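You operate a simulated robot arm through the tools that you are given. There is no shell and no other tool.

You run a simulated two-armed robot. Do the job below in one go: nothing can be reset, and whatever is moved stays where it is left.

TASK
Mix a double batch of umber filler and crank it smooth.
Fine: two pumps of water, tint dial to umber, one pump of tint, then two slides of powder; it stays in the tank, spout stays.

Only the result counts: the job must be done as asked and must still hold three seconds after the hand-in. Knocking over, shifting, dropping, spilling or breaking anything else fails it.

THE ROBOT
Two 7-joint arms with fingered hands on one trunk that stands fixed in place. Base frame: the origin is at the foot of the trunk, x ahead of it, y to its left, z up; the work surface is at about z = 80. Readings come in cm, rad, newtons and seconds.
The left shoulder is at [4.2, 18.6, 127.1], the right one opposite. With the tool pointing down near the work surface each hand reaches from about 10 to 72 cm from the base axis, measured 20 degrees to its own side. Payload 3.6 kg a hand.
The tool frame of a hand sits at the grasp point between the pads (the TCP): z along the fingers, y along the line on which they close. The tips reach 2.6 cm beyond it. The gripper opens to 8.8 cm; its body begins 3 cm behind the TCP. The gripper is a hand of 3 fingers: y runs from the thumb to the fingers, the wrist lies at [-1.7, -9.8, -16.4] in the tool frame.
Orientation is that of the tool frame in the base frame, as a unit quaternion [x, y, z, w]. With the fingers straight down and the wrist toward the robot, the tool's x, y and z point along [0, 1, 0], [1, 0, 0] and [0, 0, -1] of the base frame.

THE INTERFACE
- The arms move only by the tool apply_moves. It takes "left_moves", "right_moves" or both (then of equal length, played together; a hand with none holds still); each is a list of rows, each an object (a shift or turn left out is 0) with "xyz": the shift along the tool's x, y, z in units of 200 mm (1.0 is 200 mm), a list of three; "turn": the turn, a rotation vector about the tool's x, y, z in units of 120 degrees (1.0 is 120 degrees), a list of three. In form: [{"xyz": [tx, ty, tz], "turn": [ax, ay, az]}, ...]. A call has 1 to 20 rows; each row is the pose to reach, as a shift and turn from the pose commanded when the call began, along the tool's axes at that moment. A call with a number of a shift or a turn outside -1 to 1 is refused whole. A row lasts 0.2 s, in which the tool goes at most 5 cm and 0.15 rad; a call with a longer step from one row to the next is refused whole. Where a pose cannot be reached the arm comes as near as it can. A force on the tool above 40 N (or 10 N above the force at the start of the call, whichever is more), or a blocked arm, ends the call early, and 0.2 s more pass. In this call time passes only in rows, and 0.2 s behind the last. The reply holds the time, the measured pose of the TCP, the force on the tool along the base axes, the opening and the grip force, in the units named above and with some noise, with the torque about the TCP (base axes, N m) and any sound that the robot's microphone picked up.
- Cameras (640 x 400 px; columns grow to the right, rows downward): "scene" is now at [23.14, -3.61, 120.53]; the picture's right is [-0.44, -0.90, 0.00], its down [-0.23, 0.11, -0.97] and it looks along [0.87, -0.42, -0.26] (base axes); focal length 214 px, centre (320, 200). "left" rides on the left gripper at [-5.6, -8, -10.2] in its tool frame; the picture's right is [-0.73, -0.32, 0.60], its down [0.62, -0.67, 0.41] and it looks along [0.27, 0.68, 0.69] (tool axes); focal length 247 px, centre (320, 200). "right" rides on the right gripper at [5.6, -8, -10.2] in its tool frame; the picture's right is [-0.74, 0.32, -0.60], its down [-0.62, -0.67, 0.41] and it looks along [-0.27, 0.68, 0.69] (tool axes); focal length 247 px, centre (320, 200). There is no depth. A picture from a camera that has moved, and an enlarged one, comes with that camera's place and axes in the base frame and with its lens. The place of the scene camera against the robot may be out by one fixed shift of up to 1.2 cm in any direction.
- capture(camera): a new picture of that camera. The clock stands still meanwhile.
- raise_lower(by): moves the trunk up (or, below 0, down) by that many cm; the arms and the scene camera ride with it, the base frame stays. It gives what a move gives, with no picture.
- set_fingers(fingers, thumb_bend, thumb_turn, hand): sets how far each is bent, from 0 (flat) to 1 (curled in); at 0.3 the hand is open as for a grip, at 0.7 the pads meet at the TCP. One left out holds its place. A second passes; each finger stops where it meets its share of the squeeze, and holds until it gets a number again. It is the only way to open and close the hand. It gives what a move gives, with no picture; readings hold the bend of each and the force on the fingers (four entries, about 0 where the hand has none), thumb and palm. thumb_turn goes from beside the hand (0) to across from the fingers (1), as for a grip.
- aim_head(pan, tilt): turns the head with the scene camera to pan (to the left, within 1.047 rad either way) and tilt (down, from -0.506 to 1.204), counted from straight ahead of the robot (the tilt from the chest, where the trunk bows). It gives what a move gives.
- inspect(camera, box): a new picture of the part [left, top, right, bottom] of that camera's present view, enlarged. The clock stands still meanwhile.
- hand_in(): hands the job in; it is judged then, once.

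Nothing tells you positions but the pictures and the camera data. Unless the task says otherwise, let go and move clear before handing in.

The tools are called as a command line: name --argument value ..., lists and objects as JSON in quotes. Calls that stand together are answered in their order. apply_moves: Moves the arms, as the interface text tells. Its arguments: {"type":"object","properties":{"left_moves":{"type":"array","items":{"type":"object","properties":{"xyz":{"type":"array","items":{"type":"number"}},"turn":{"type":"array","items":{"type":"number"}}}}},"right_moves":{"type":"array","items":{"type":"object","properties":{"xyz":{"type":"array","items":{"type":"number"}},"turn":{"type":"array","items":{"type":"number"}}}}}},"required":[]} The other tools are called the same way: raise_lower (by) moves the trunk up or down; set_fingers (fingers, thumb_bend, thumb_turn, hand) moves the fingers one by one; aim_head (pan, tilt) turns the head that bears the scene camera; capture (camera) takes a picture; inspect (camera, box) takes an enlarged picture of a part of a camera's view; hand_in () hands the job in.

At the start:

```text
time_s: 0.0
left_tcp_pos: [54.0, -0.83, 120.79]
left_ee_rot: [0.707, 0.707, -0.001, 0.0]
left_force: [-0.1, -0.4, 0.2]
left_moment: [-0.04, -0.01, -0.02]
left_gripper_width: 8.77
left_grip_force: 0.0
left_shape: jaw
left_bend: [0.3, 0.3, 0.98]
left_finger forces: [0.0, 0.0, 0.0, 0.0, 0.1, 0.0]
right_tcp_pos: [34.05, -40.48, 126.34]
right_ee_rot: [0.707, 0.708, 0.0, 0.0]
right_force: [0.5, 0.2, 0.0]
right_moment: [0.0, -0.02, 0.01]
right_gripper_width: 8.78
right_grip_force: 0.0
right_shape: jaw
right_bend: [0.3, 0.3, 0.98]
right_finger forces: [0.0, 0.1, 0.1, 0.1, 0.0, 0.1]
trunk travel left (down, up): [-41.4, 34.4]
head pan, tilt (commanded): [-0.456, 0.262]
```

scene: 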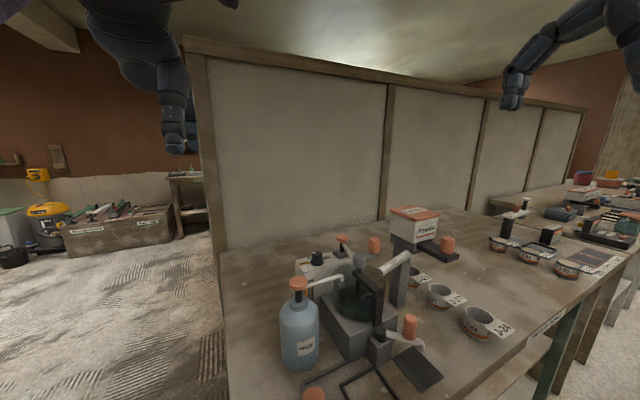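
right: 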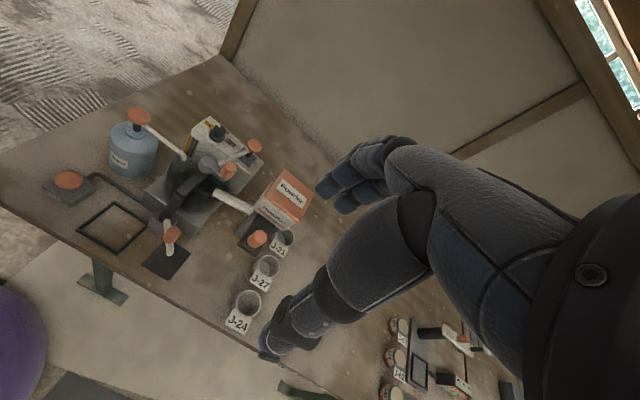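
left: 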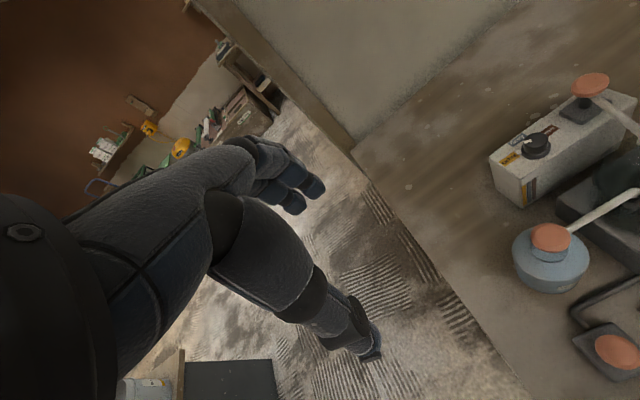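

I see a mixing station on a bench: a water bottle with a pump, a tint box with a dial, a powder box with a slide, a tank with a crank, and cups to the right. First I'll look closer at all the parts.

inspect --camera "scene" --box '[260, 200, 520, 400]'

inspect --camera "right" --box '[40, 90, 340, 340]'

inspect --camera "left" --box '[460, 50, 640, 400]'

```text
2.00 times, centred on (390, 300) of scene
camera zoom: at [23.14, -3.61, 120.53], right [-0.44, -0.9, 0.0], down [-0.23, 0.11, -0.97], along [0.87, -0.42, -0.26], focal length 429 px, centre (180, 0)
```

zoom: 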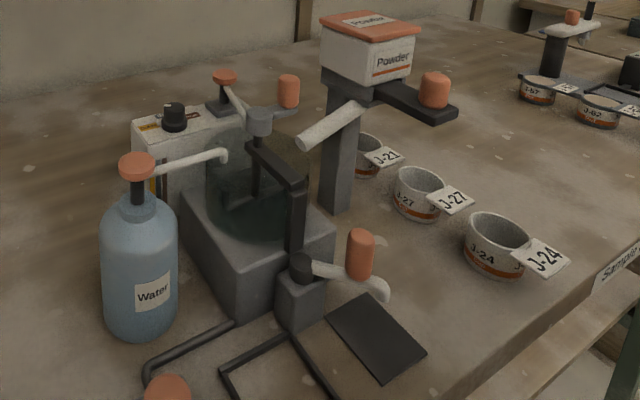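

```text
1.60 times, centred on (190, 215) of right
camera zoom: at [26.03, -34.89, 136.67], right [0.32, -0.73, 0.6], down [-0.66, -0.62, -0.41], along [0.68, -0.27, -0.69], focal length 395 px, centre (528, 176)
```

zoom: 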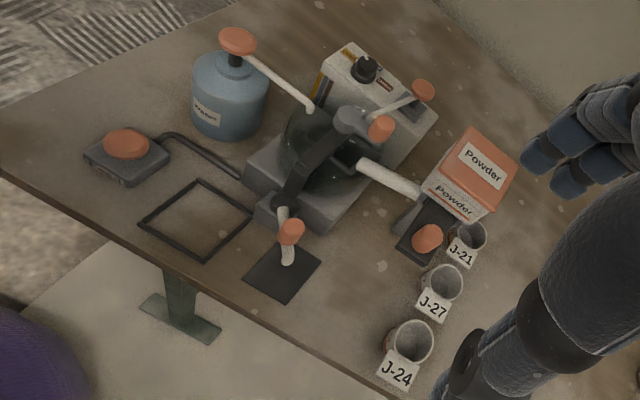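

```text
1.14 times, centred on (550, 225) of left
camera zoom: at [46.07, -6.43, 131.07], right [-0.32, -0.73, -0.6], down [-0.67, 0.62, -0.41], along [0.68, 0.27, -0.69], focal length 282 px, centre (57, 171)
```

zoom: 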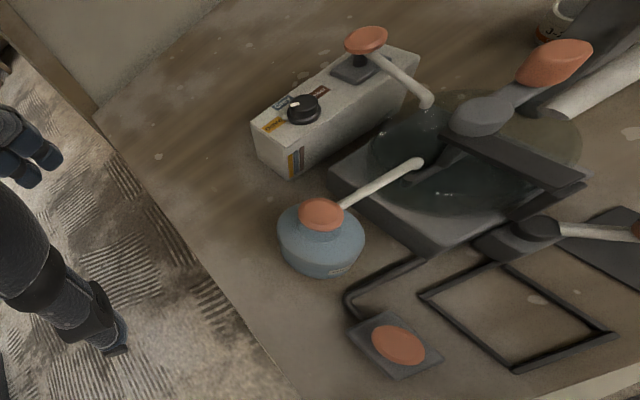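

The station spans roughly x 55–95, y −10 to −45. I'll aim the head lower to see it whole and read the labels.

aim_head --pan -0.6 --tilt 0.6

capture --camera "scene"

```text
time_s: 0.8
left_tcp_pos: [54.08, -0.84, 120.79]
left_ee_rot: [0.707, 0.707, 0.0, 0.0]
left_force: [-0.3, -0.6, 0.1]
left_moment: [-0.01, 0.01, 0.0]
left_gripper_width: 8.77
left_grip_force: 0.1
left_shape: jaw
left_bend: [0.3, 0.3, 0.98]
left_finger forces: [0.0, 0.0, 0.0, 0.1, 0.0, 0.0]
right_tcp_pos: [33.99, -40.59, 126.5]
right_ee_rot: [0.707, 0.708, 0.0, -0.001]
right_force: [-0.2, -0.1, -0.1]
right_moment: [-0.01, 0.02, -0.01]
right_gripper_width: 8.81
right_grip_force: 0.1
right_shape: jaw
right_bend: [0.3, 0.3, 0.98]
right_finger forces: [0.1, 0.1, 0.0, 0.1, 0.0, 0.1]
trunk travel left (down, up): [-41.4, 34.4]
head pan, tilt (commanded): [-0.6, 0.6]
```

```text
taken
camera scene: at [22.05, -4.49, 117.43], right [-0.56, -0.83, 0.0], down [-0.47, 0.32, -0.83], along [0.68, -0.47, -0.56], focal length 214 px, centre (320, 200)
```

scene: 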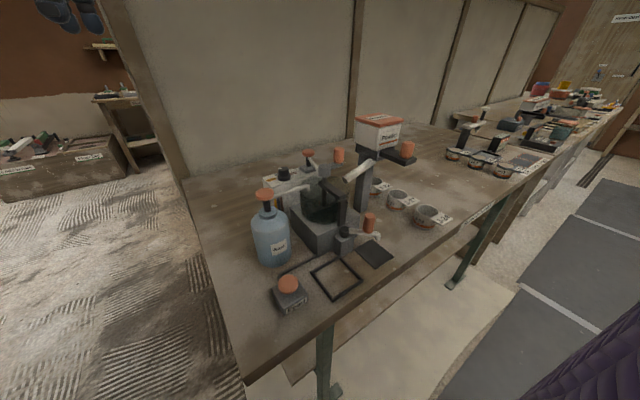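

inspect --camera "scene" --box '[240, 100, 460, 320]'

inspect --camera "scene" --box '[240, 140, 340, 220]'

inspect --camera "scene" --box '[300, 100, 460, 240]'

inspect --camera "scene" --box '[240, 180, 400, 320]'

inspect --camera "scene" --box '[420, 60, 640, 220]'

inspect --camera "left" --box '[490, 60, 640, 210]'

```text
1.82 times, centred on (350, 210) of scene
camera zoom: at [22.05, -4.49, 117.43], right [-0.56, -0.83, 0.0], down [-0.47, 0.32, -0.83], along [0.68, -0.47, -0.56], focal length 390 px, centre (266, 182)
```

zoom: 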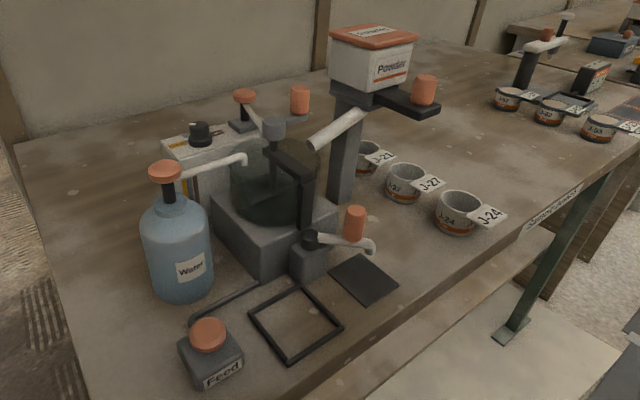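

```text
5.00 times, centred on (290, 180) of scene
camera zoom: at [22.05, -4.49, 117.43], right [-0.56, -0.83, 0.0], down [-0.47, 0.32, -0.83], along [0.68, -0.47, -0.56], focal length 1072 px, centre (470, 300)
```

zoom: 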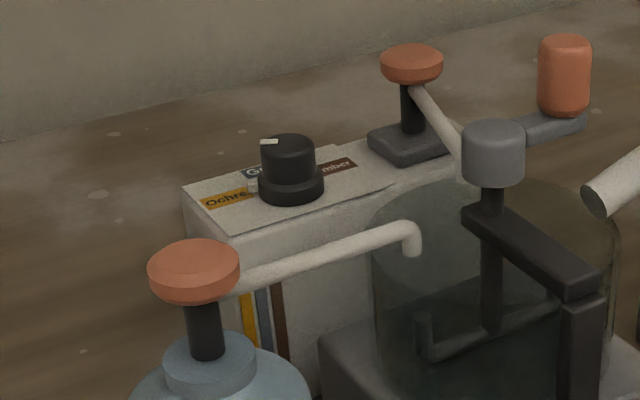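

```text
2.86 times, centred on (380, 170) of scene
camera zoom: at [22.05, -4.49, 117.43], right [-0.56, -0.83, 0.0], down [-0.47, 0.32, -0.83], along [0.68, -0.47, -0.56], focal length 613 px, centre (149, 286)
```

zoom: 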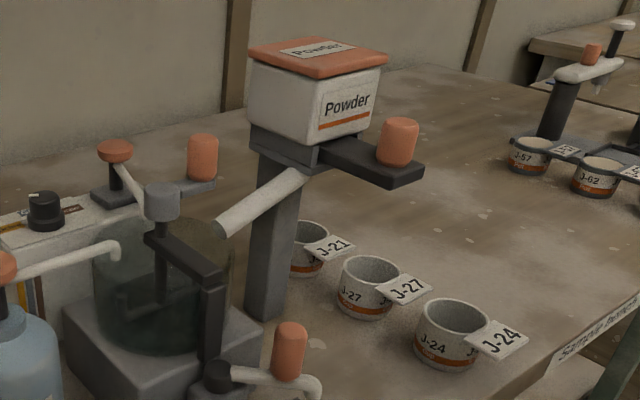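

```text
2.86 times, centred on (320, 250) of scene
camera zoom: at [22.05, -4.49, 117.43], right [-0.56, -0.83, 0.0], down [-0.47, 0.32, -0.83], along [0.68, -0.47, -0.56], focal length 613 px, centre (320, 57)
```

zoom: 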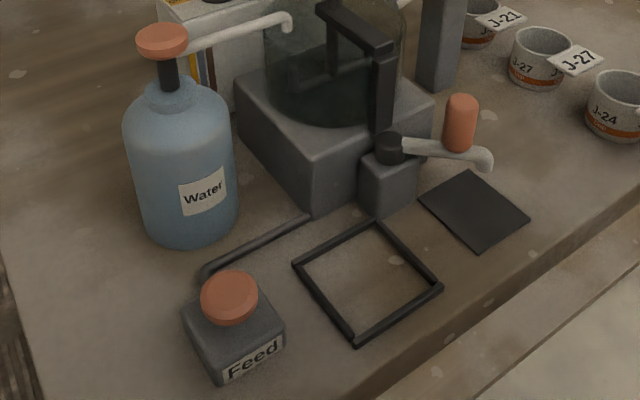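

```text
2.50 times, centred on (530, 140) of scene
camera zoom: at [22.05, -4.49, 117.43], right [-0.56, -0.83, 0.0], down [-0.47, 0.32, -0.83], along [0.68, -0.47, -0.56], focal length 536 px, centre (-205, 350)
```

zoom: 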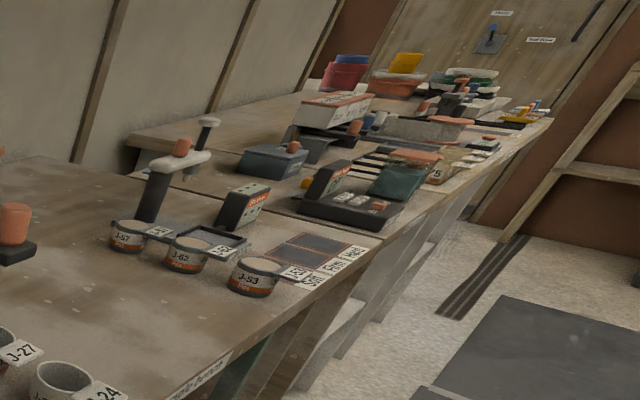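

```text
2.67 times, centred on (565, 135) of left
camera zoom: at [46.07, -6.43, 131.07], right [-0.32, -0.73, -0.6], down [-0.67, 0.62, -0.41], along [0.68, 0.27, -0.69], focal length 659 px, centre (-333, 373)
```

zoom: 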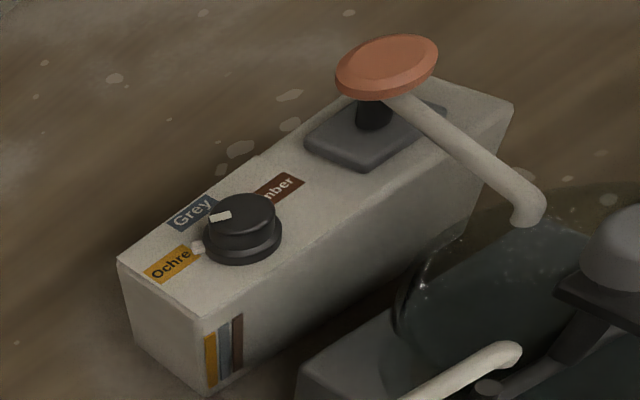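

I've located the parts by triangulation: water cap ≈ (53.5,−15,96), dial ≈ (65,−24,93), tint cap ≈ (65.7,−31.5,96), crank hub ≈ (53.5,−28,98), powder slide knob ≈ (45.6,−42,101). Next I'll move the left hand over for a closer look at the dial and pumps.

apply_moves --left_moves '[{"xyz": [-0.2, 0, 0]}, {"xyz": [-0.4, 0, 0]}, {"xyz": [-0.6, 0, 0]}, {"xyz": [-0.6, 0, 0]}]'

capture --camera "left"

```text
time_s: 1.8
left_tcp_pos: [54.01, -12.58, 120.7]
left_ee_rot: [0.707, 0.707, 0.0, 0.0]
left_force: [0.0, 0.6, 0.6]
left_moment: [0.0, -0.04, 0.01]
left_gripper_width: 8.78
left_grip_force: 0.1
left_shape: jaw
left_bend: [0.3, 0.3, 0.98]
left_finger forces: [0.1, 0.0, 0.0, 0.1, 0.0, 0.1]
right_tcp_pos: [34.03, -40.52, 126.38]
right_ee_rot: [0.706, 0.708, 0.0, 0.001]
right_force: [-0.2, -0.1, -0.4]
right_moment: [0.0, -0.02, -0.04]
right_gripper_width: 8.77
right_grip_force: 0.1
right_shape: jaw
right_bend: [0.3, 0.3, 0.98]
right_finger forces: [0.0, 0.1, 0.1, 0.1, 0.0, 0.0]
trunk travel left (down, up): [-41.4, 34.4]
head pan, tilt (commanded): [-0.6, 0.6]
```

```text
taken
camera left: at [46.02, -18.35, 130.87], right [-0.32, -0.74, -0.6], down [-0.67, 0.62, -0.41], along [0.67, 0.27, -0.69], focal length 247 px, centre (320, 200)
```

left: 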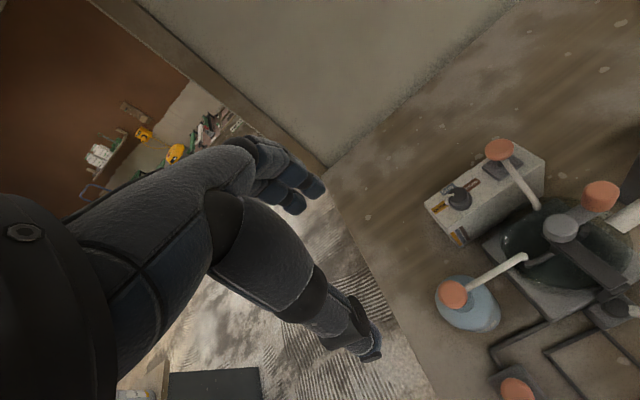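

The hand is over the station, so now I'll zoom in on the dial and the tank area.

inspect --camera "left" --box '[415, 125, 555, 250]'

inspect --camera "left" --box '[420, 120, 640, 400]'

```text
3.20 times, centred on (485, 188) of left
camera zoom: at [46.02, -18.35, 130.87], right [-0.32, -0.74, -0.6], down [-0.67, 0.62, -0.41], along [0.67, 0.27, -0.69], focal length 790 px, centre (-208, 240)
```

zoom: 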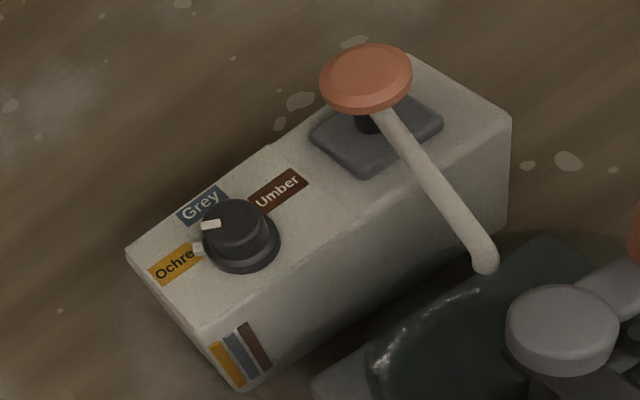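

```text
1.43 times, centred on (530, 260) of left
camera zoom: at [46.02, -18.35, 130.87], right [-0.32, -0.74, -0.6], down [-0.67, 0.62, -0.41], along [0.67, 0.27, -0.69], focal length 353 px, centre (20, 114)
```

zoom: 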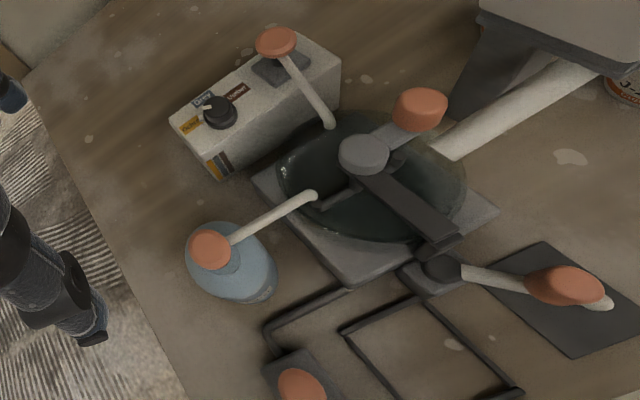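

The dial's mark points to about Ochre (left, +50–60°), while Umber is on the right (−60°) and Grey is straight ahead. I'll close the left hand for pressing and check its shape before pumping water.

set_fingers --hand "left" --fingers 0.7 --thumb_bend 0.7

capture --camera "left"

inspect --camera "scene" --box '[0, 0, 200, 125]'

```text
time_s: 2.8
left_tcp_pos: [53.95, -12.78, 120.54]
left_ee_rot: [0.707, 0.707, 0.0, 0.0]
left_force: [-0.2, 0.6, -0.9]
left_moment: [0.01, 0.01, 0.01]
left_gripper_width: 0.24
left_grip_force: 0.0
left_shape: fingers
left_bend: [0.7, 0.7, 0.98]
left_finger forces: [0.0, 0.1, 0.1, 0.0, 0.0, 0.0]
right_tcp_pos: [33.98, -40.56, 126.43]
right_ee_rot: [0.706, 0.708, 0.001, 0.001]
right_force: [0.3, -0.7, -0.6]
right_moment: [-0.02, 0.01, 0.0]
right_gripper_width: 8.76
right_grip_force: 0.0
right_shape: jaw
right_bend: [0.3, 0.3, 0.98]
right_finger forces: [0.1, 0.1, 0.1, 0.0, 0.0, 0.1]
trunk travel left (down, up): [-41.4, 34.4]
head pan, tilt (commanded): [-0.6, 0.6]
```

```text
taken
camera left: at [46.0, -18.39, 130.87], right [-0.32, -0.73, -0.6], down [-0.67, 0.62, -0.41], along [0.68, 0.27, -0.69], focal length 247 px, centre (320, 200)
```

left: 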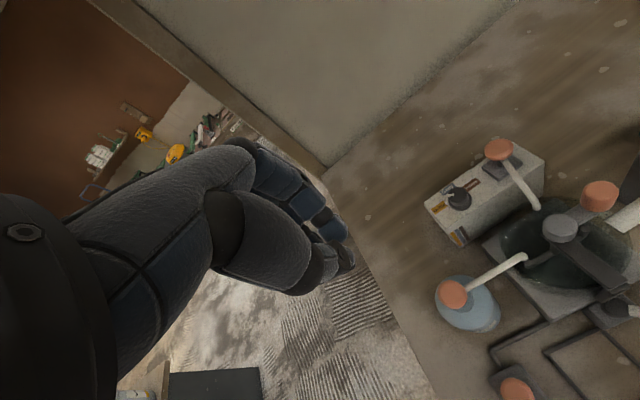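

```text
3.20 times, centred on (100, 62) of scene
camera zoom: at [22.05, -4.5, 117.43], right [-0.56, -0.83, 0.0], down [-0.47, 0.32, -0.82], along [0.68, -0.47, -0.57], focal length 686 px, centre (1024, 640)
```

zoom: 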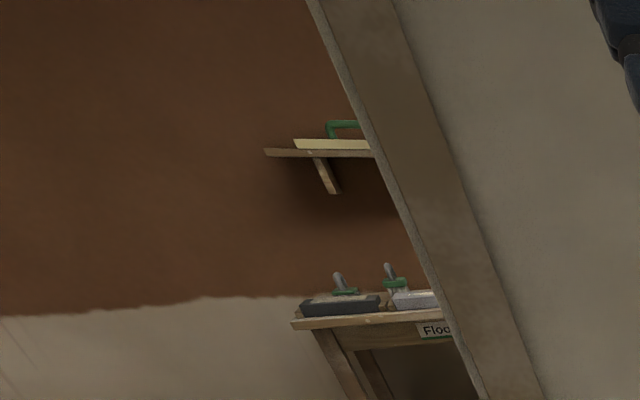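

The closed fingertips look fine for pressing. I'll bring the left hand over the water cap at (53.4,−15.1) and stop a few cm above it.

apply_moves --left_moves '[{"xyz": [-0.115, -0.03, 0.2]}, {"xyz": [-0.115, -0.03, 0.42]}, {"xyz": [-0.115, -0.03, 0.64]}, {"xyz": [-0.115, -0.03, 0.8]}, {"xyz": [-0.115, -0.03, 0.83]}]'

capture --camera "left"

capture --camera "scene"

capture --camera "right"

```text
time_s: 4.0
left_tcp_pos: [53.62, -15.09, 104.09]
left_ee_rot: [0.707, 0.707, -0.001, 0.0]
left_force: [-0.5, -0.3, 0.0]
left_moment: [0.0, 0.02, 0.01]
left_gripper_width: 0.28
left_grip_force: 0.0
left_shape: fingers
left_bend: [0.7, 0.7, 0.98]
left_finger forces: [0.1, 0.2, 0.0, 0.0, 0.1, 0.1]
right_tcp_pos: [34.07, -40.61, 126.41]
right_ee_rot: [0.706, 0.708, 0.0, 0.0]
right_force: [-0.3, 1.2, 0.3]
right_moment: [0.0, 0.03, 0.01]
right_gripper_width: 8.77
right_grip_force: 0.1
right_shape: jaw
right_bend: [0.3, 0.3, 0.98]
right_finger forces: [0.0, 0.0, 0.1, 0.0, 0.0, 0.0]
trunk travel left (down, up): [-41.4, 34.4]
head pan, tilt (commanded): [-0.6, 0.6]
```

```text
taken
camera left: at [45.55, -20.77, 114.4], right [-0.32, -0.73, -0.6], down [-0.66, 0.62, -0.41], along [0.68, 0.27, -0.69], focal length 247 px, centre (320, 200)
```

left: 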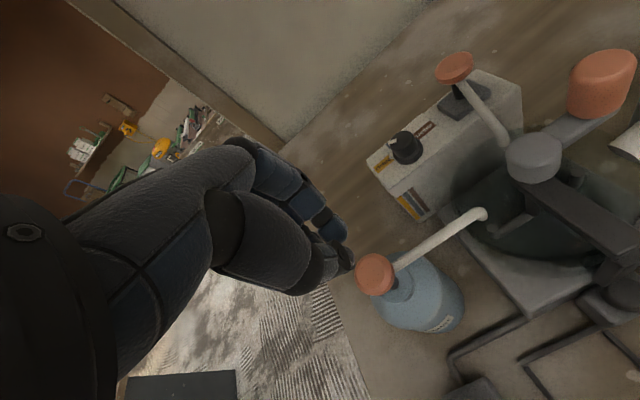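

```text
taken
camera scene: at [22.04, -4.51, 117.43], right [-0.56, -0.83, 0.0], down [-0.47, 0.32, -0.82], along [0.68, -0.47, -0.57], focal length 214 px, centre (320, 200)
```

scene: 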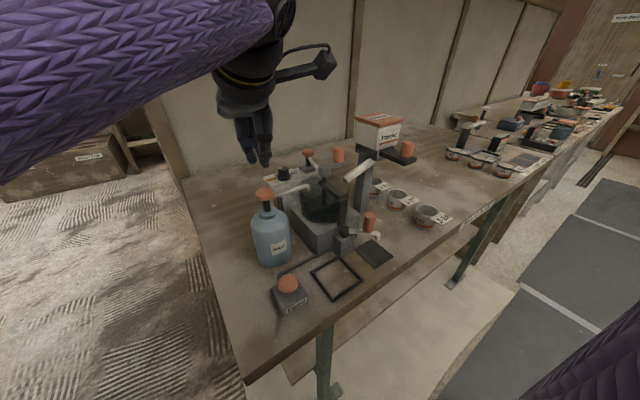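

```text
taken
camera right: at [26.02, -34.91, 136.67], right [0.32, -0.73, 0.6], down [-0.66, -0.62, -0.41], along [0.68, -0.27, -0.69], focal length 247 px, centre (320, 200)
```

right: 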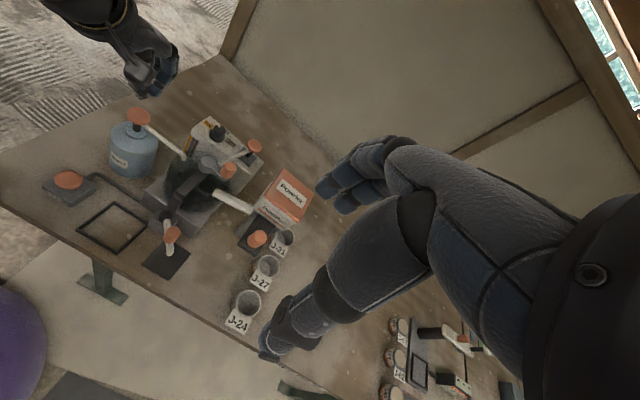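

The closed fingertips are right above the water cap. I'll press down in small steps and watch the force.

apply_moves --left_moves '[{"xyz": [0, 0, 0.1]}, {"xyz": [0, 0, 0.18]}, {"xyz": [0, 0, 0.22]}, {"xyz": [0, 0, 0.25]}]'

inspect --camera "scene" --box '[200, 100, 340, 280]'

```text
time_s: 5.0
left_tcp_pos: [53.48, -15.11, 99.29]
left_ee_rot: [0.707, 0.707, 0.0, 0.0]
left_force: [0.1, -0.1, -0.3]
left_moment: [0.0, -0.03, 0.02]
left_gripper_width: 0.24
left_grip_force: 0.2
left_shape: fingers
left_bend: [0.7, 0.7, 0.98]
left_finger forces: [0.0, 0.0, 0.0, 0.1, 0.6, 0.1]
right_tcp_pos: [33.97, -40.69, 126.41]
right_ee_rot: [0.707, 0.707, 0.0, 0.0]
right_force: [-0.6, -0.3, -0.5]
right_moment: [0.02, -0.02, -0.01]
right_gripper_width: 8.75
right_grip_force: 0.0
right_shape: jaw
right_bend: [0.3, 0.3, 0.98]
right_finger forces: [0.1, 0.0, 0.1, 0.1, 0.0, 0.0]
trunk travel left (down, up): [-41.4, 34.4]
head pan, tilt (commanded): [-0.6, 0.6]
```

```text
2.22 times, centred on (270, 190) of scene
camera zoom: at [22.04, -4.5, 117.43], right [-0.56, -0.83, 0.0], down [-0.47, 0.32, -0.82], along [0.68, -0.47, -0.57], focal length 477 px, centre (431, 222)
```

zoom: 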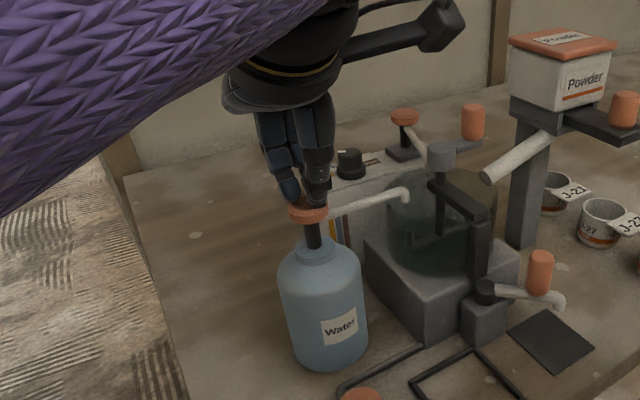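

The tips are just touching the cap. I'll press on slowly and watch force and sound.

apply_moves --left_moves '[{"xyz": [0, 0, 0.02]}, {"xyz": [0, 0, 0.04]}, {"xyz": [0, 0, 0.06]}, {"xyz": [0, 0, 0.075]}]'

inspect --camera "scene" --box '[200, 100, 340, 280]'

```text
time_s: 6.0
left_tcp_pos: [53.43, -15.21, 98.06]
left_ee_rot: [0.708, 0.707, 0.002, 0.002]
left_force: [-0.9, 0.8, 14.7]
left_moment: [-0.05, 0.16, -0.03]
left_gripper_width: 0.18
left_grip_force: 7.4
left_shape: fingers
left_bend: [0.7, 0.7, 0.98]
left_finger forces: [0.7, 1.8, 0.0, 0.1, 12.3, 0.0]
right_tcp_pos: [33.8, -40.47, 126.5]
right_ee_rot: [0.706, 0.708, 0.0, 0.0]
right_force: [0.3, -0.4, -0.2]
right_moment: [-0.01, -0.02, -0.05]
right_gripper_width: 8.76
right_grip_force: 0.1
right_shape: jaw
right_bend: [0.3, 0.3, 0.98]
right_finger forces: [0.0, 0.0, 0.0, 0.0, 0.0, 0.0]
trunk travel left (down, up): [-41.4, 34.4]
head pan, tilt (commanded): [-0.6, 0.6]
```

```text
2.22 times, centred on (270, 190) of scene
camera zoom: at [21.92, -4.45, 117.47], right [-0.56, -0.83, 0.0], down [-0.47, 0.32, -0.83], along [0.68, -0.47, -0.56], focal length 477 px, centre (431, 222)
```

zoom: 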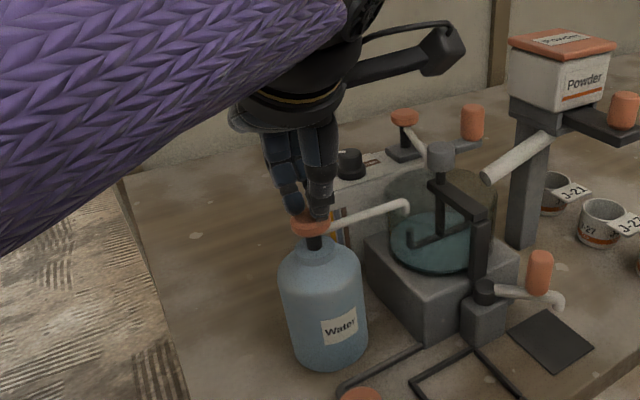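

Pressing at about 15 N, water has appeared in the tank. I'll continue to the bottom of the stroke, then release fully.

apply_moves --left_moves '[{"xyz": [0, 0, 0.015]}, {"xyz": [0, 0, 0.03]}]'

inspect --camera "scene" --box '[200, 100, 340, 280]'

```text
time_s: 6.6
left_tcp_pos: [53.63, -15.54, 98.09]
left_ee_rot: [0.709, 0.705, 0.003, 0.009]
left_force: [-4.8, 4.6, 18.0]
left_moment: [0.02, 0.37, -0.08]
left_gripper_width: 0.46
left_grip_force: 9.1
left_shape: fingers
left_bend: [0.7, 0.7, 1.0]
left_finger forces: [0.1, 0.0, 0.0, 0.0, 18.8, 0.0]
right_tcp_pos: [34.13, -40.43, 126.37]
right_ee_rot: [0.707, 0.707, 0.0, 0.0]
right_force: [0.1, 0.0, 0.7]
right_moment: [-0.01, 0.0, -0.02]
right_gripper_width: 8.79
right_grip_force: 0.0
right_shape: jaw
right_bend: [0.3, 0.3, 0.98]
right_finger forces: [0.0, 0.1, 0.0, 0.0, 0.0, 0.0]
trunk travel left (down, up): [-41.4, 34.4]
head pan, tilt (commanded): [-0.6, 0.6]
stopped in row 2 (left hand): the force on the tool passed its limit at 42 N (the readings are from after the stop); the commanded pose is now the measured one
```

```text
2.22 times, centred on (270, 190) of scene
camera zoom: at [22.01, -4.46, 117.42], right [-0.56, -0.83, 0.0], down [-0.47, 0.32, -0.83], along [0.68, -0.47, -0.56], focal length 477 px, centre (431, 222)
```

zoom: 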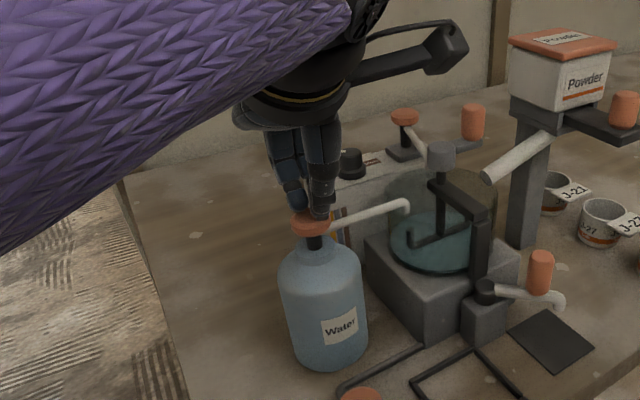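

The stroke bottomed out at about 1.3 cm, one pump of water. I'll release by going up 4 cm and check that the cap springs back.

apply_moves --left_moves '[{"xyz": [0, 0, -0.1]}, {"xyz": [0.02, 0, -0.2]}, {"xyz": [0.02, 0, -0.2]}]'

inspect --camera "scene" --box '[200, 100, 340, 280]'

capture --camera "left"

```text
time_s: 7.4
left_tcp_pos: [53.64, -14.9, 101.58]
left_ee_rot: [0.709, 0.706, 0.001, 0.004]
left_force: [0.9, 0.4, -0.6]
left_moment: [0.01, 0.01, -0.02]
left_gripper_width: 0.22
left_grip_force: 0.2
left_shape: fingers
left_bend: [0.7, 0.7, 0.98]
left_finger forces: [0.0, 0.0, 0.0, 0.0, 0.1, 0.0]
right_tcp_pos: [34.17, -40.79, 126.44]
right_ee_rot: [0.706, 0.708, 0.0, 0.0]
right_force: [-0.2, -0.6, 0.1]
right_moment: [0.02, -0.03, 0.01]
right_gripper_width: 8.76
right_grip_force: 0.0
right_shape: jaw
right_bend: [0.3, 0.3, 0.98]
right_finger forces: [0.0, 0.0, 0.0, 0.1, 0.0, 0.1]
trunk travel left (down, up): [-41.4, 34.4]
head pan, tilt (commanded): [-0.6, 0.6]
```

```text
2.22 times, centred on (270, 190) of scene
camera zoom: at [22.08, -4.52, 117.41], right [-0.56, -0.83, 0.0], down [-0.47, 0.32, -0.82], along [0.68, -0.47, -0.57], focal length 477 px, centre (431, 222)
```

zoom: 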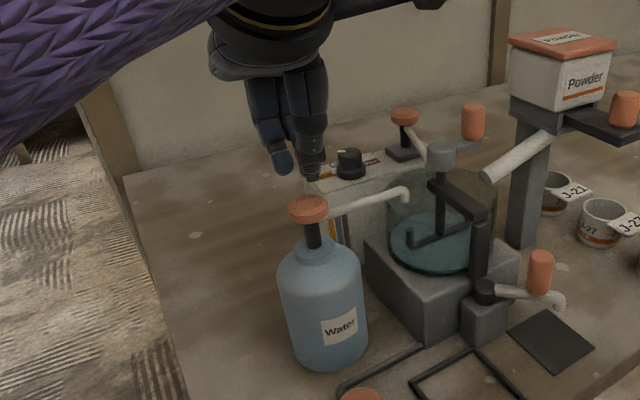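

```text
taken
camera left: at [45.5, -20.5, 111.82], right [-0.32, -0.74, -0.6], down [-0.66, 0.62, -0.42], along [0.68, 0.26, -0.68], focal length 247 px, centre (320, 200)
```

left: 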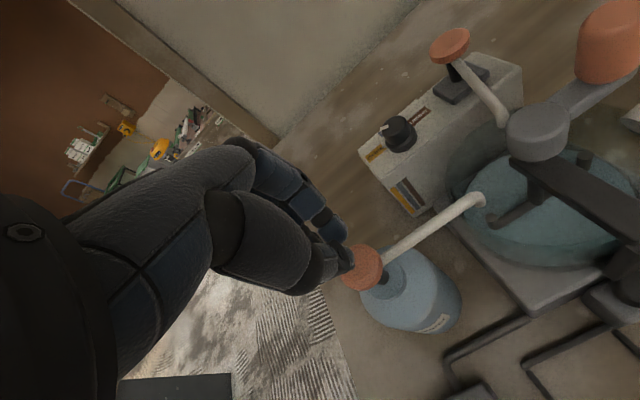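

The cap sprang back and the water is in. Now the second water pump.

apply_moves --left_moves '[{"xyz": [-0.005, -0.005, 0.1]}, {"xyz": [-0.005, -0.005, 0.14]}, {"xyz": [-0.005, -0.005, 0.17]}, {"xyz": [-0.005, -0.005, 0.195]}, {"xyz": [-0.005, -0.005, 0.215]}, {"xyz": [-0.005, -0.005, 0.228]}, {"xyz": [-0.005, -0.005, 0.232]}]'

inspect --camera "scene" --box '[200, 100, 340, 280]'

```text
time_s: 8.9
left_tcp_pos: [53.53, -15.52, 98.1]
left_ee_rot: [0.711, 0.703, 0.004, 0.015]
left_force: [-3.9, 4.5, 18.3]
left_moment: [0.01, 0.31, -0.07]
left_gripper_width: 0.43
left_grip_force: 9.2
left_shape: fingers
left_bend: [0.7, 0.7, 1.0]
left_finger forces: [0.1, 0.1, 0.0, 0.0, 18.7, 0.1]
right_tcp_pos: [34.07, -40.55, 126.48]
right_ee_rot: [0.707, 0.707, 0.001, 0.0]
right_force: [0.4, 0.6, -0.4]
right_moment: [0.01, 0.01, -0.05]
right_gripper_width: 8.78
right_grip_force: 0.1
right_shape: jaw
right_bend: [0.3, 0.3, 0.98]
right_finger forces: [0.0, 0.0, 0.0, 0.0, 0.0, 0.0]
trunk travel left (down, up): [-41.4, 34.4]
head pan, tilt (commanded): [-0.6, 0.6]
stopped in row 7 (left hand): the force on the tool passed its limit at 41 N (the readings are from after the stop); the commanded pose is now the measured one
```

```text
2.22 times, centred on (270, 190) of scene
camera zoom: at [22.03, -4.46, 117.42], right [-0.56, -0.83, 0.0], down [-0.47, 0.32, -0.83], along [0.68, -0.47, -0.56], focal length 477 px, centre (431, 222)
```

zoom: 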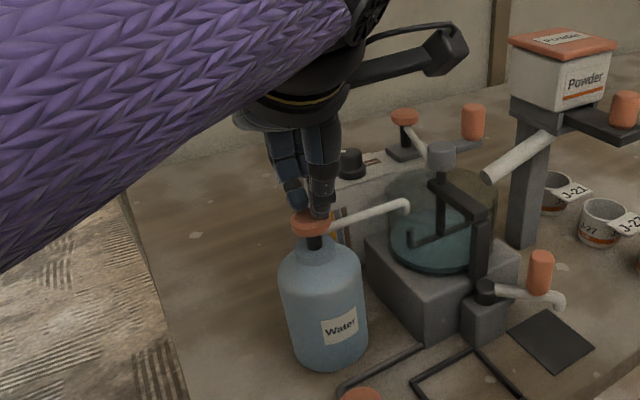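

The second stroke also bottomed out. I'll lift off and compare the water level closely.

apply_moves --left_moves '[{"xyz": [0, 0, -0.1]}, {"xyz": [0.02, 0, -0.2]}, {"xyz": [0.02, 0, -0.3]}, {"xyz": [0.02, 0, -0.3]}]'

inspect --camera "scene" --box '[200, 100, 340, 280]'

inspect --camera "scene" --box '[290, 150, 370, 240]'

capture --camera "left"

```text
time_s: 9.9
left_tcp_pos: [53.61, -14.78, 103.76]
left_ee_rot: [0.71, 0.704, 0.003, 0.012]
left_force: [0.0, 0.1, 0.6]
left_moment: [-0.03, 0.01, 0.01]
left_gripper_width: 0.19
left_grip_force: 0.1
left_shape: fingers
left_bend: [0.7, 0.7, 0.98]
left_finger forces: [0.1, 0.1, 0.0, 0.0, 0.0, 0.1]
right_tcp_pos: [34.14, -40.58, 126.38]
right_ee_rot: [0.707, 0.708, 0.0, 0.0]
right_force: [-0.9, 0.7, -0.6]
right_moment: [-0.01, -0.01, -0.01]
right_gripper_width: 8.79
right_grip_force: 0.0
right_shape: jaw
right_bend: [0.3, 0.3, 0.98]
right_finger forces: [0.1, 0.1, 0.0, 0.0, 0.0, 0.1]
trunk travel left (down, up): [-41.4, 34.4]
head pan, tilt (commanded): [-0.6, 0.6]
```

```text
2.22 times, centred on (270, 190) of scene
camera zoom: at [22.04, -4.49, 117.43], right [-0.56, -0.83, 0.0], down [-0.47, 0.32, -0.83], along [0.68, -0.47, -0.56], focal length 477 px, centre (431, 222)
```

zoom: 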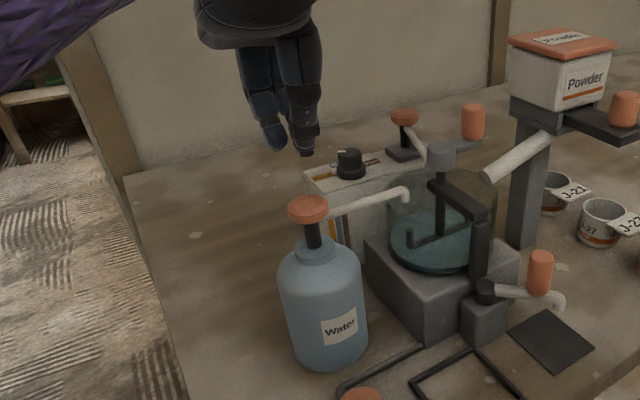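

```text
4.44 times, centred on (330, 195) of scene
camera zoom: at [22.04, -4.49, 117.43], right [-0.56, -0.83, 0.0], down [-0.47, 0.32, -0.83], along [0.68, -0.47, -0.56], focal length 953 px, centre (276, 222)
```

zoom: 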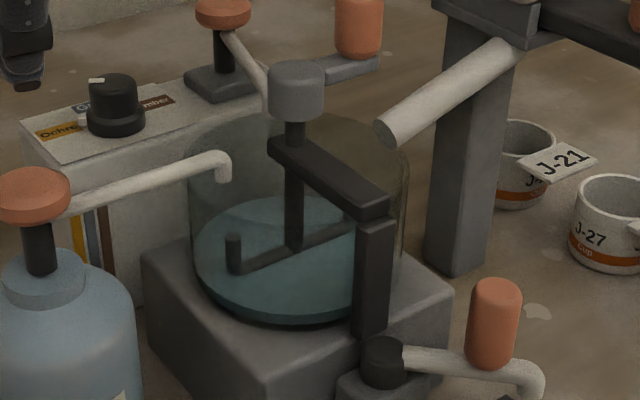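

```text
taken
camera left: at [45.37, -20.24, 113.86], right [-0.31, -0.74, -0.6], down [-0.65, 0.62, -0.43], along [0.69, 0.25, -0.68], focal length 247 px, centre (320, 200)
```

left: 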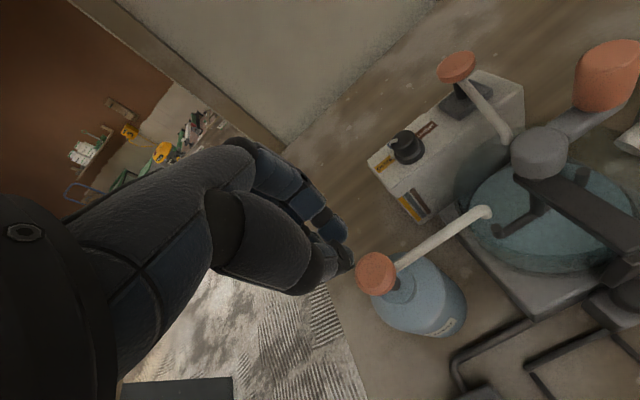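

Both water pumps bottomed out and the cap returned between them. I'll retract the left hand up and to the left, and bring the right hand toward the dial for a close view.

apply_moves --left_moves '[{"xyz": [0, 0, -0.2]}, {"xyz": [0.1, 0, -0.4]}, {"xyz": [0.3, 0, -0.55]}, {"xyz": [0.5, 0, -0.65]}, {"xyz": [0.7, 0, -0.7]}, {"xyz": [0.9, -0.1, -0.7]}, {"xyz": [1.0, -0.2, -0.7]}]' --right_moves '[{"xyz": [0.1, 0.1, 0]}, {"xyz": [0.25, 0.25, 0]}, {"xyz": [0.4, 0.4, 0]}, {"xyz": [0.5, 0.55, 0]}, {"xyz": [0.6, 0.7, 0]}, {"xyz": [0.65, 0.8, 0.1]}, {"xyz": [0.65, 0.8, 0.15]}]'

capture --camera "right"

capture --camera "scene"

```text
time_s: 11.5
left_tcp_pos: [51.03, 6.13, 117.26]
left_ee_rot: [0.705, 0.709, 0.012, 0.019]
left_force: [-0.3, -0.1, -0.1]
left_moment: [-0.04, 0.01, 0.0]
left_gripper_width: 0.16
left_grip_force: 0.1
left_shape: fingers
left_bend: [0.7, 0.7, 0.98]
left_finger forces: [0.0, 0.1, 0.0, 0.1, 0.0, 0.0]
left hand out of reach, approached as far as the arm can: row 7
right_tcp_pos: [50.08, -27.42, 123.47]
right_ee_rot: [0.707, 0.707, 0.0, 0.0]
right_force: [0.9, 1.4, 0.3]
right_moment: [0.01, 0.02, -0.03]
right_gripper_width: 8.8
right_grip_force: 0.1
right_shape: jaw
right_bend: [0.3, 0.3, 0.98]
right_finger forces: [0.0, 0.0, 0.0, 0.0, 0.0, 0.0]
trunk travel left (down, up): [-41.4, 34.4]
head pan, tilt (commanded): [-0.6, 0.6]
```

```text
taken
camera right: at [42.05, -21.68, 133.72], right [0.32, -0.73, 0.6], down [-0.66, -0.62, -0.41], along [0.68, -0.27, -0.69], focal length 247 px, centre (320, 200)
```

right: 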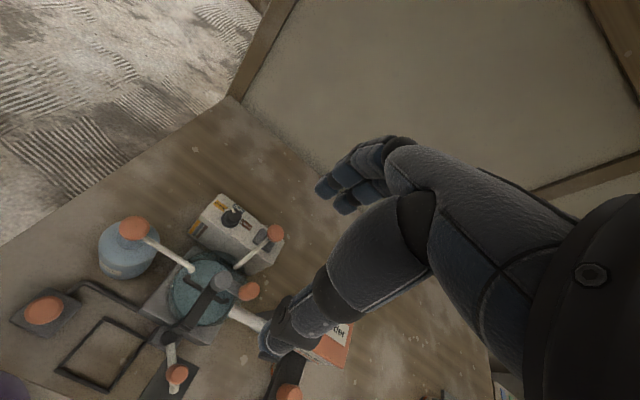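

```text
taken
camera scene: at [22.11, -4.32, 117.42], right [-0.56, -0.83, 0.0], down [-0.47, 0.32, -0.83], along [0.68, -0.47, -0.56], focal length 214 px, centre (320, 200)
```

scene: 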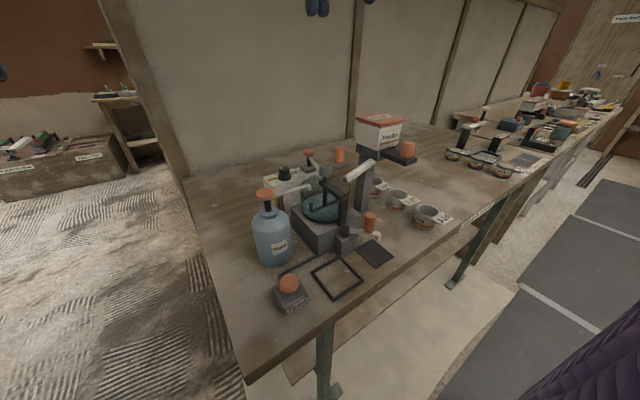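

Now I'll zoom in with the right camera on the dial, tint pump, and tank.

inspect --camera "right" --box '[180, 180, 300, 280]'

inspect --camera "right" --box '[130, 220, 370, 400]'

```text
4.00 times, centred on (240, 230) of right
camera zoom: at [42.05, -21.68, 133.72], right [0.32, -0.73, 0.6], down [-0.66, -0.62, -0.41], along [0.68, -0.27, -0.69], focal length 988 px, centre (640, 80)
```

zoom: 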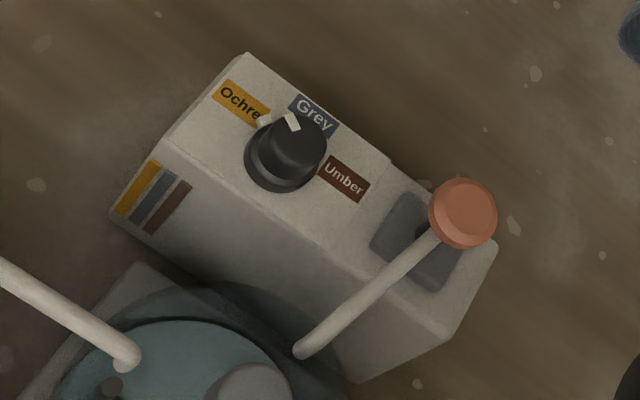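

```text
2.22 times, centred on (250, 310) of right
camera zoom: at [42.05, -21.68, 133.72], right [0.32, -0.73, 0.6], down [-0.66, -0.62, -0.41], along [0.68, -0.27, -0.69], focal length 549 px, centre (476, -44)
```

zoom: 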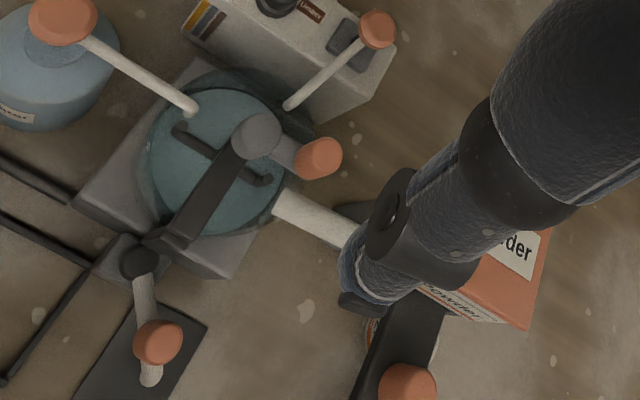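

I have good estimates: dial centre ≈ (64.95,−24.1), knob top z ≈ 93.2, box top z ≈ 91.1. I'll partly close the right hand and position it above the dial.

set_fingers --hand "right" --fingers 0.45 --thumb_bend 0.45

apply_moves --right_moves '[{"xyz": [0.05, 0.2, 0]}, {"xyz": [0.1, 0.4, 0.05]}, {"xyz": [0.17, 0.6, 0.1]}, {"xyz": [0.17, 0.745, 0.25]}, {"xyz": [0.17, 0.745, 0.48]}, {"xyz": [0.17, 0.745, 0.7]}, {"xyz": [0.17, 0.745, 0.9]}, {"xyz": [0.17, 0.745, 1.0]}, {"xyz": [0.17, 0.745, 1.0]}]'

capture --camera "right"

capture --camera "scene"

```text
time_s: 12.5
left_tcp_pos: [50.82, 5.96, 117.17]
left_ee_rot: [0.706, 0.708, 0.015, 0.015]
left_force: [-0.5, 0.5, -0.1]
left_moment: [0.03, 0.01, -0.02]
left_gripper_width: 0.21
left_grip_force: 0.1
left_shape: fingers
left_bend: [0.7, 0.7, 0.98]
left_finger forces: [0.0, 0.0, 0.0, 0.0, 0.0, 0.1]
right_tcp_pos: [49.89, -27.72, 123.44]
right_ee_rot: [0.706, 0.708, 0.0, 0.0]
right_force: [0.4, 0.0, -0.1]
right_moment: [0.0, 0.0, 0.03]
right_gripper_width: 5.66
right_grip_force: 0.0
right_shape: fingers
right_bend: [0.45, 0.45, 0.98]
right_finger forces: [0.0, 0.0, 0.0, 0.1, 0.0, 0.0]
trunk travel left (down, up): [-41.4, 34.4]
head pan, tilt (commanded): [-0.6, 0.6]
```

```text
time_s: 14.5
left_tcp_pos: [50.78, 6.09, 116.78]
left_ee_rot: [0.706, 0.708, 0.014, 0.013]
left_force: [0.4, -0.1, -0.5]
left_moment: [-0.02, -0.01, 0.0]
left_gripper_width: 0.16
left_grip_force: 0.1
left_shape: fingers
left_bend: [0.7, 0.7, 0.98]
left_finger forces: [0.1, 0.0, 0.0, 0.1, 0.1, 0.0]
right_tcp_pos: [62.14, -25.61, 105.11]
right_ee_rot: [0.706, 0.708, 0.0, 0.001]
right_force: [-0.5, 0.3, 0.0]
right_moment: [0.0, -0.01, 0.03]
right_gripper_width: 5.65
right_grip_force: 0.1
right_shape: fingers
right_bend: [0.45, 0.45, 0.98]
right_finger forces: [0.0, 0.1, 0.1, 0.0, 0.0, 0.0]
right hand out of reach, approached as far as the arm can: row 6, 7, 8, 9
trunk travel left (down, up): [-41.4, 34.4]
head pan, tilt (commanded): [-0.6, 0.6]
```

```text
taken
camera right: at [54.15, -19.98, 115.34], right [0.32, -0.73, 0.6], down [-0.66, -0.62, -0.41], along [0.68, -0.27, -0.69], focal length 247 px, centre (320, 200)
```

right: 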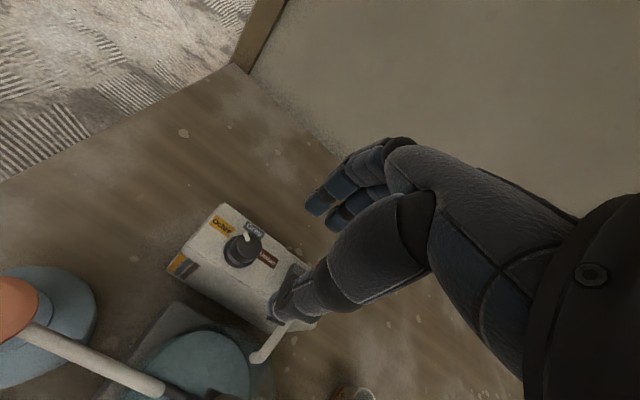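

```text
taken
camera scene: at [22.05, -4.49, 117.43], right [-0.56, -0.83, 0.0], down [-0.47, 0.32, -0.82], along [0.68, -0.47, -0.57], focal length 214 px, centre (320, 200)
```

scene: 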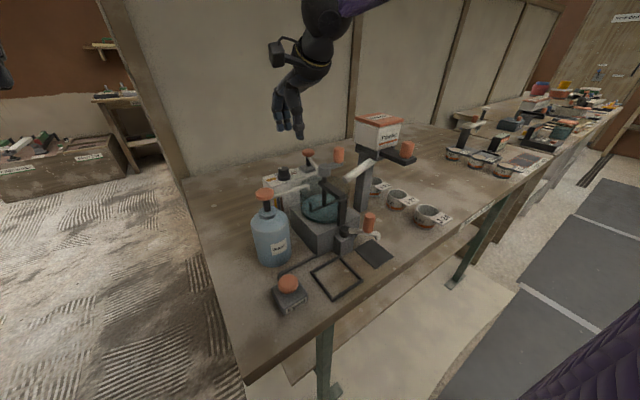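

The right arm could not reach over the dial at this trunk height; the stated reach holds for a hand lower relative to the shoulder. I'll raise the trunk 12 cm and try again.

raise_lower --by 12

apply_moves --right_moves '[{"xyz": [0.04, 0.07, 0.1]}, {"xyz": [0.075, 0.14, 0.2]}, {"xyz": [0.075, 0.14, 0.4]}, {"xyz": [0.075, 0.14, 0.6]}, {"xyz": [0.075, 0.14, 0.65]}, {"xyz": [0.075, 0.14, 0.65]}]'

capture --camera "right"

capture --camera "scene"

```text
time_s: 16.0
left_tcp_pos: [50.82, 6.23, 128.77]
left_ee_rot: [0.704, 0.71, 0.013, 0.011]
left_force: [-0.4, -0.8, -0.2]
left_moment: [-0.01, -0.03, 0.01]
left_gripper_width: 0.19
left_grip_force: 0.1
left_shape: fingers
left_bend: [0.7, 0.7, 0.98]
left_finger forces: [0.0, 0.1, 0.1, 0.0, 0.0, 0.0]
right_tcp_pos: [61.47, -25.71, 119.35]
right_ee_rot: [0.706, 0.708, 0.015, 0.014]
right_force: [-0.1, 1.0, 0.1]
right_moment: [0.01, 0.0, 0.01]
right_gripper_width: 5.66
right_grip_force: 0.0
right_shape: fingers
right_bend: [0.45, 0.45, 0.98]
right_finger forces: [0.1, 0.0, 0.0, 0.0, 0.1, 0.0]
trunk travel left (down, up): [-53.4, 22.4]
head pan, tilt (commanded): [-0.6, 0.6]
```

```text
time_s: 17.4
left_tcp_pos: [50.82, 6.26, 128.62]
left_ee_rot: [0.704, 0.71, 0.013, 0.01]
left_force: [-0.2, -0.1, -0.8]
left_moment: [-0.01, 0.0, 0.0]
left_gripper_width: 0.18
left_grip_force: 0.1
left_shape: fingers
left_bend: [0.7, 0.7, 0.98]
left_finger forces: [0.1, 0.1, 0.0, 0.0, 0.0, 0.0]
right_tcp_pos: [58.47, -28.26, 113.34]
right_ee_rot: [0.706, 0.708, 0.015, 0.014]
right_force: [0.4, 0.2, -0.8]
right_moment: [0.0, 0.02, 0.02]
right_gripper_width: 5.66
right_grip_force: 0.0
right_shape: fingers
right_bend: [0.45, 0.45, 0.98]
right_finger forces: [0.1, 0.1, 0.0, 0.0, 0.1, 0.0]
right hand out of reach, approached as far as the arm can: row 1, 2, 3, 4, 5, 6
trunk travel left (down, up): [-53.4, 22.4]
head pan, tilt (commanded): [-0.6, 0.6]
```

```text
taken
camera right: at [50.05, -22.55, 123.24], right [0.3, -0.73, 0.61], down [-0.65, -0.62, -0.44], along [0.7, -0.27, -0.66], focal length 247 px, centre (320, 200)
```

right: 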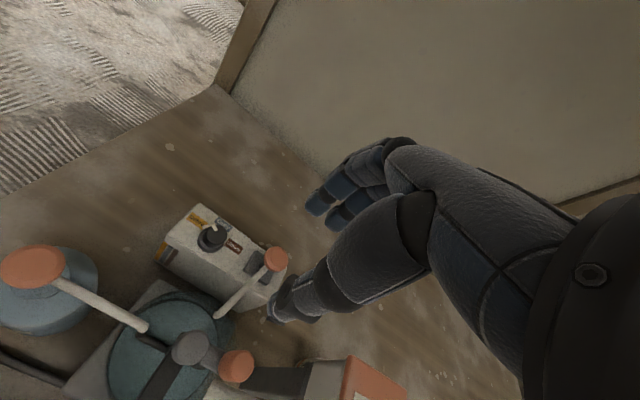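

```text
taken
camera scene: at [21.19, -4.5, 129.94], right [-0.56, -0.83, 0.0], down [-0.47, 0.32, -0.82], along [0.68, -0.47, -0.57], focal length 214 px, centre (320, 200)
```

scene: 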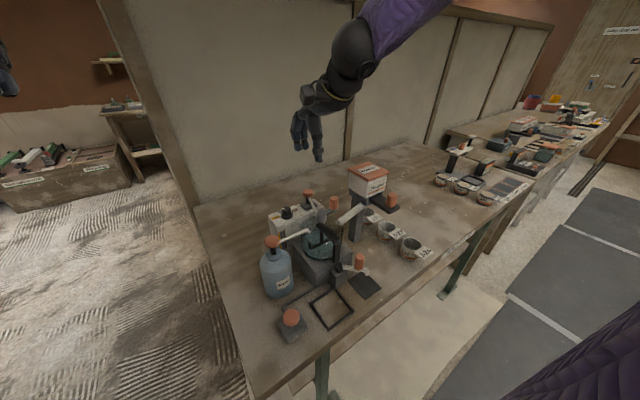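

Raising made it worse, so the trunk must go lower instead. I'll pull both hands up and back first so that lowering is safe.

apply_moves --left_moves '[{"xyz": [0, 0, -0.2]}, {"xyz": [0.0, -0.1, -0.4]}, {"xyz": [0.0, -0.2, -0.55]}, {"xyz": [0.0, -0.35, -0.65]}, {"xyz": [0.0, -0.5, -0.7]}, {"xyz": [0, -0.6, -0.7]}, {"xyz": [0, -0.6, -0.7]}]' --right_moves '[{"xyz": [0, 0, -0.2]}, {"xyz": [-0.05, -0.1, -0.4]}, {"xyz": [-0.1, -0.25, -0.6]}, {"xyz": [-0.15, -0.4, -0.75]}, {"xyz": [-0.2, -0.6, -0.85]}, {"xyz": [-0.25, -0.8, -0.9]}, {"xyz": [-0.25, -0.95, -0.9]}]'

```text
refused: row 3 steps farther than a row can; nothing moved
```

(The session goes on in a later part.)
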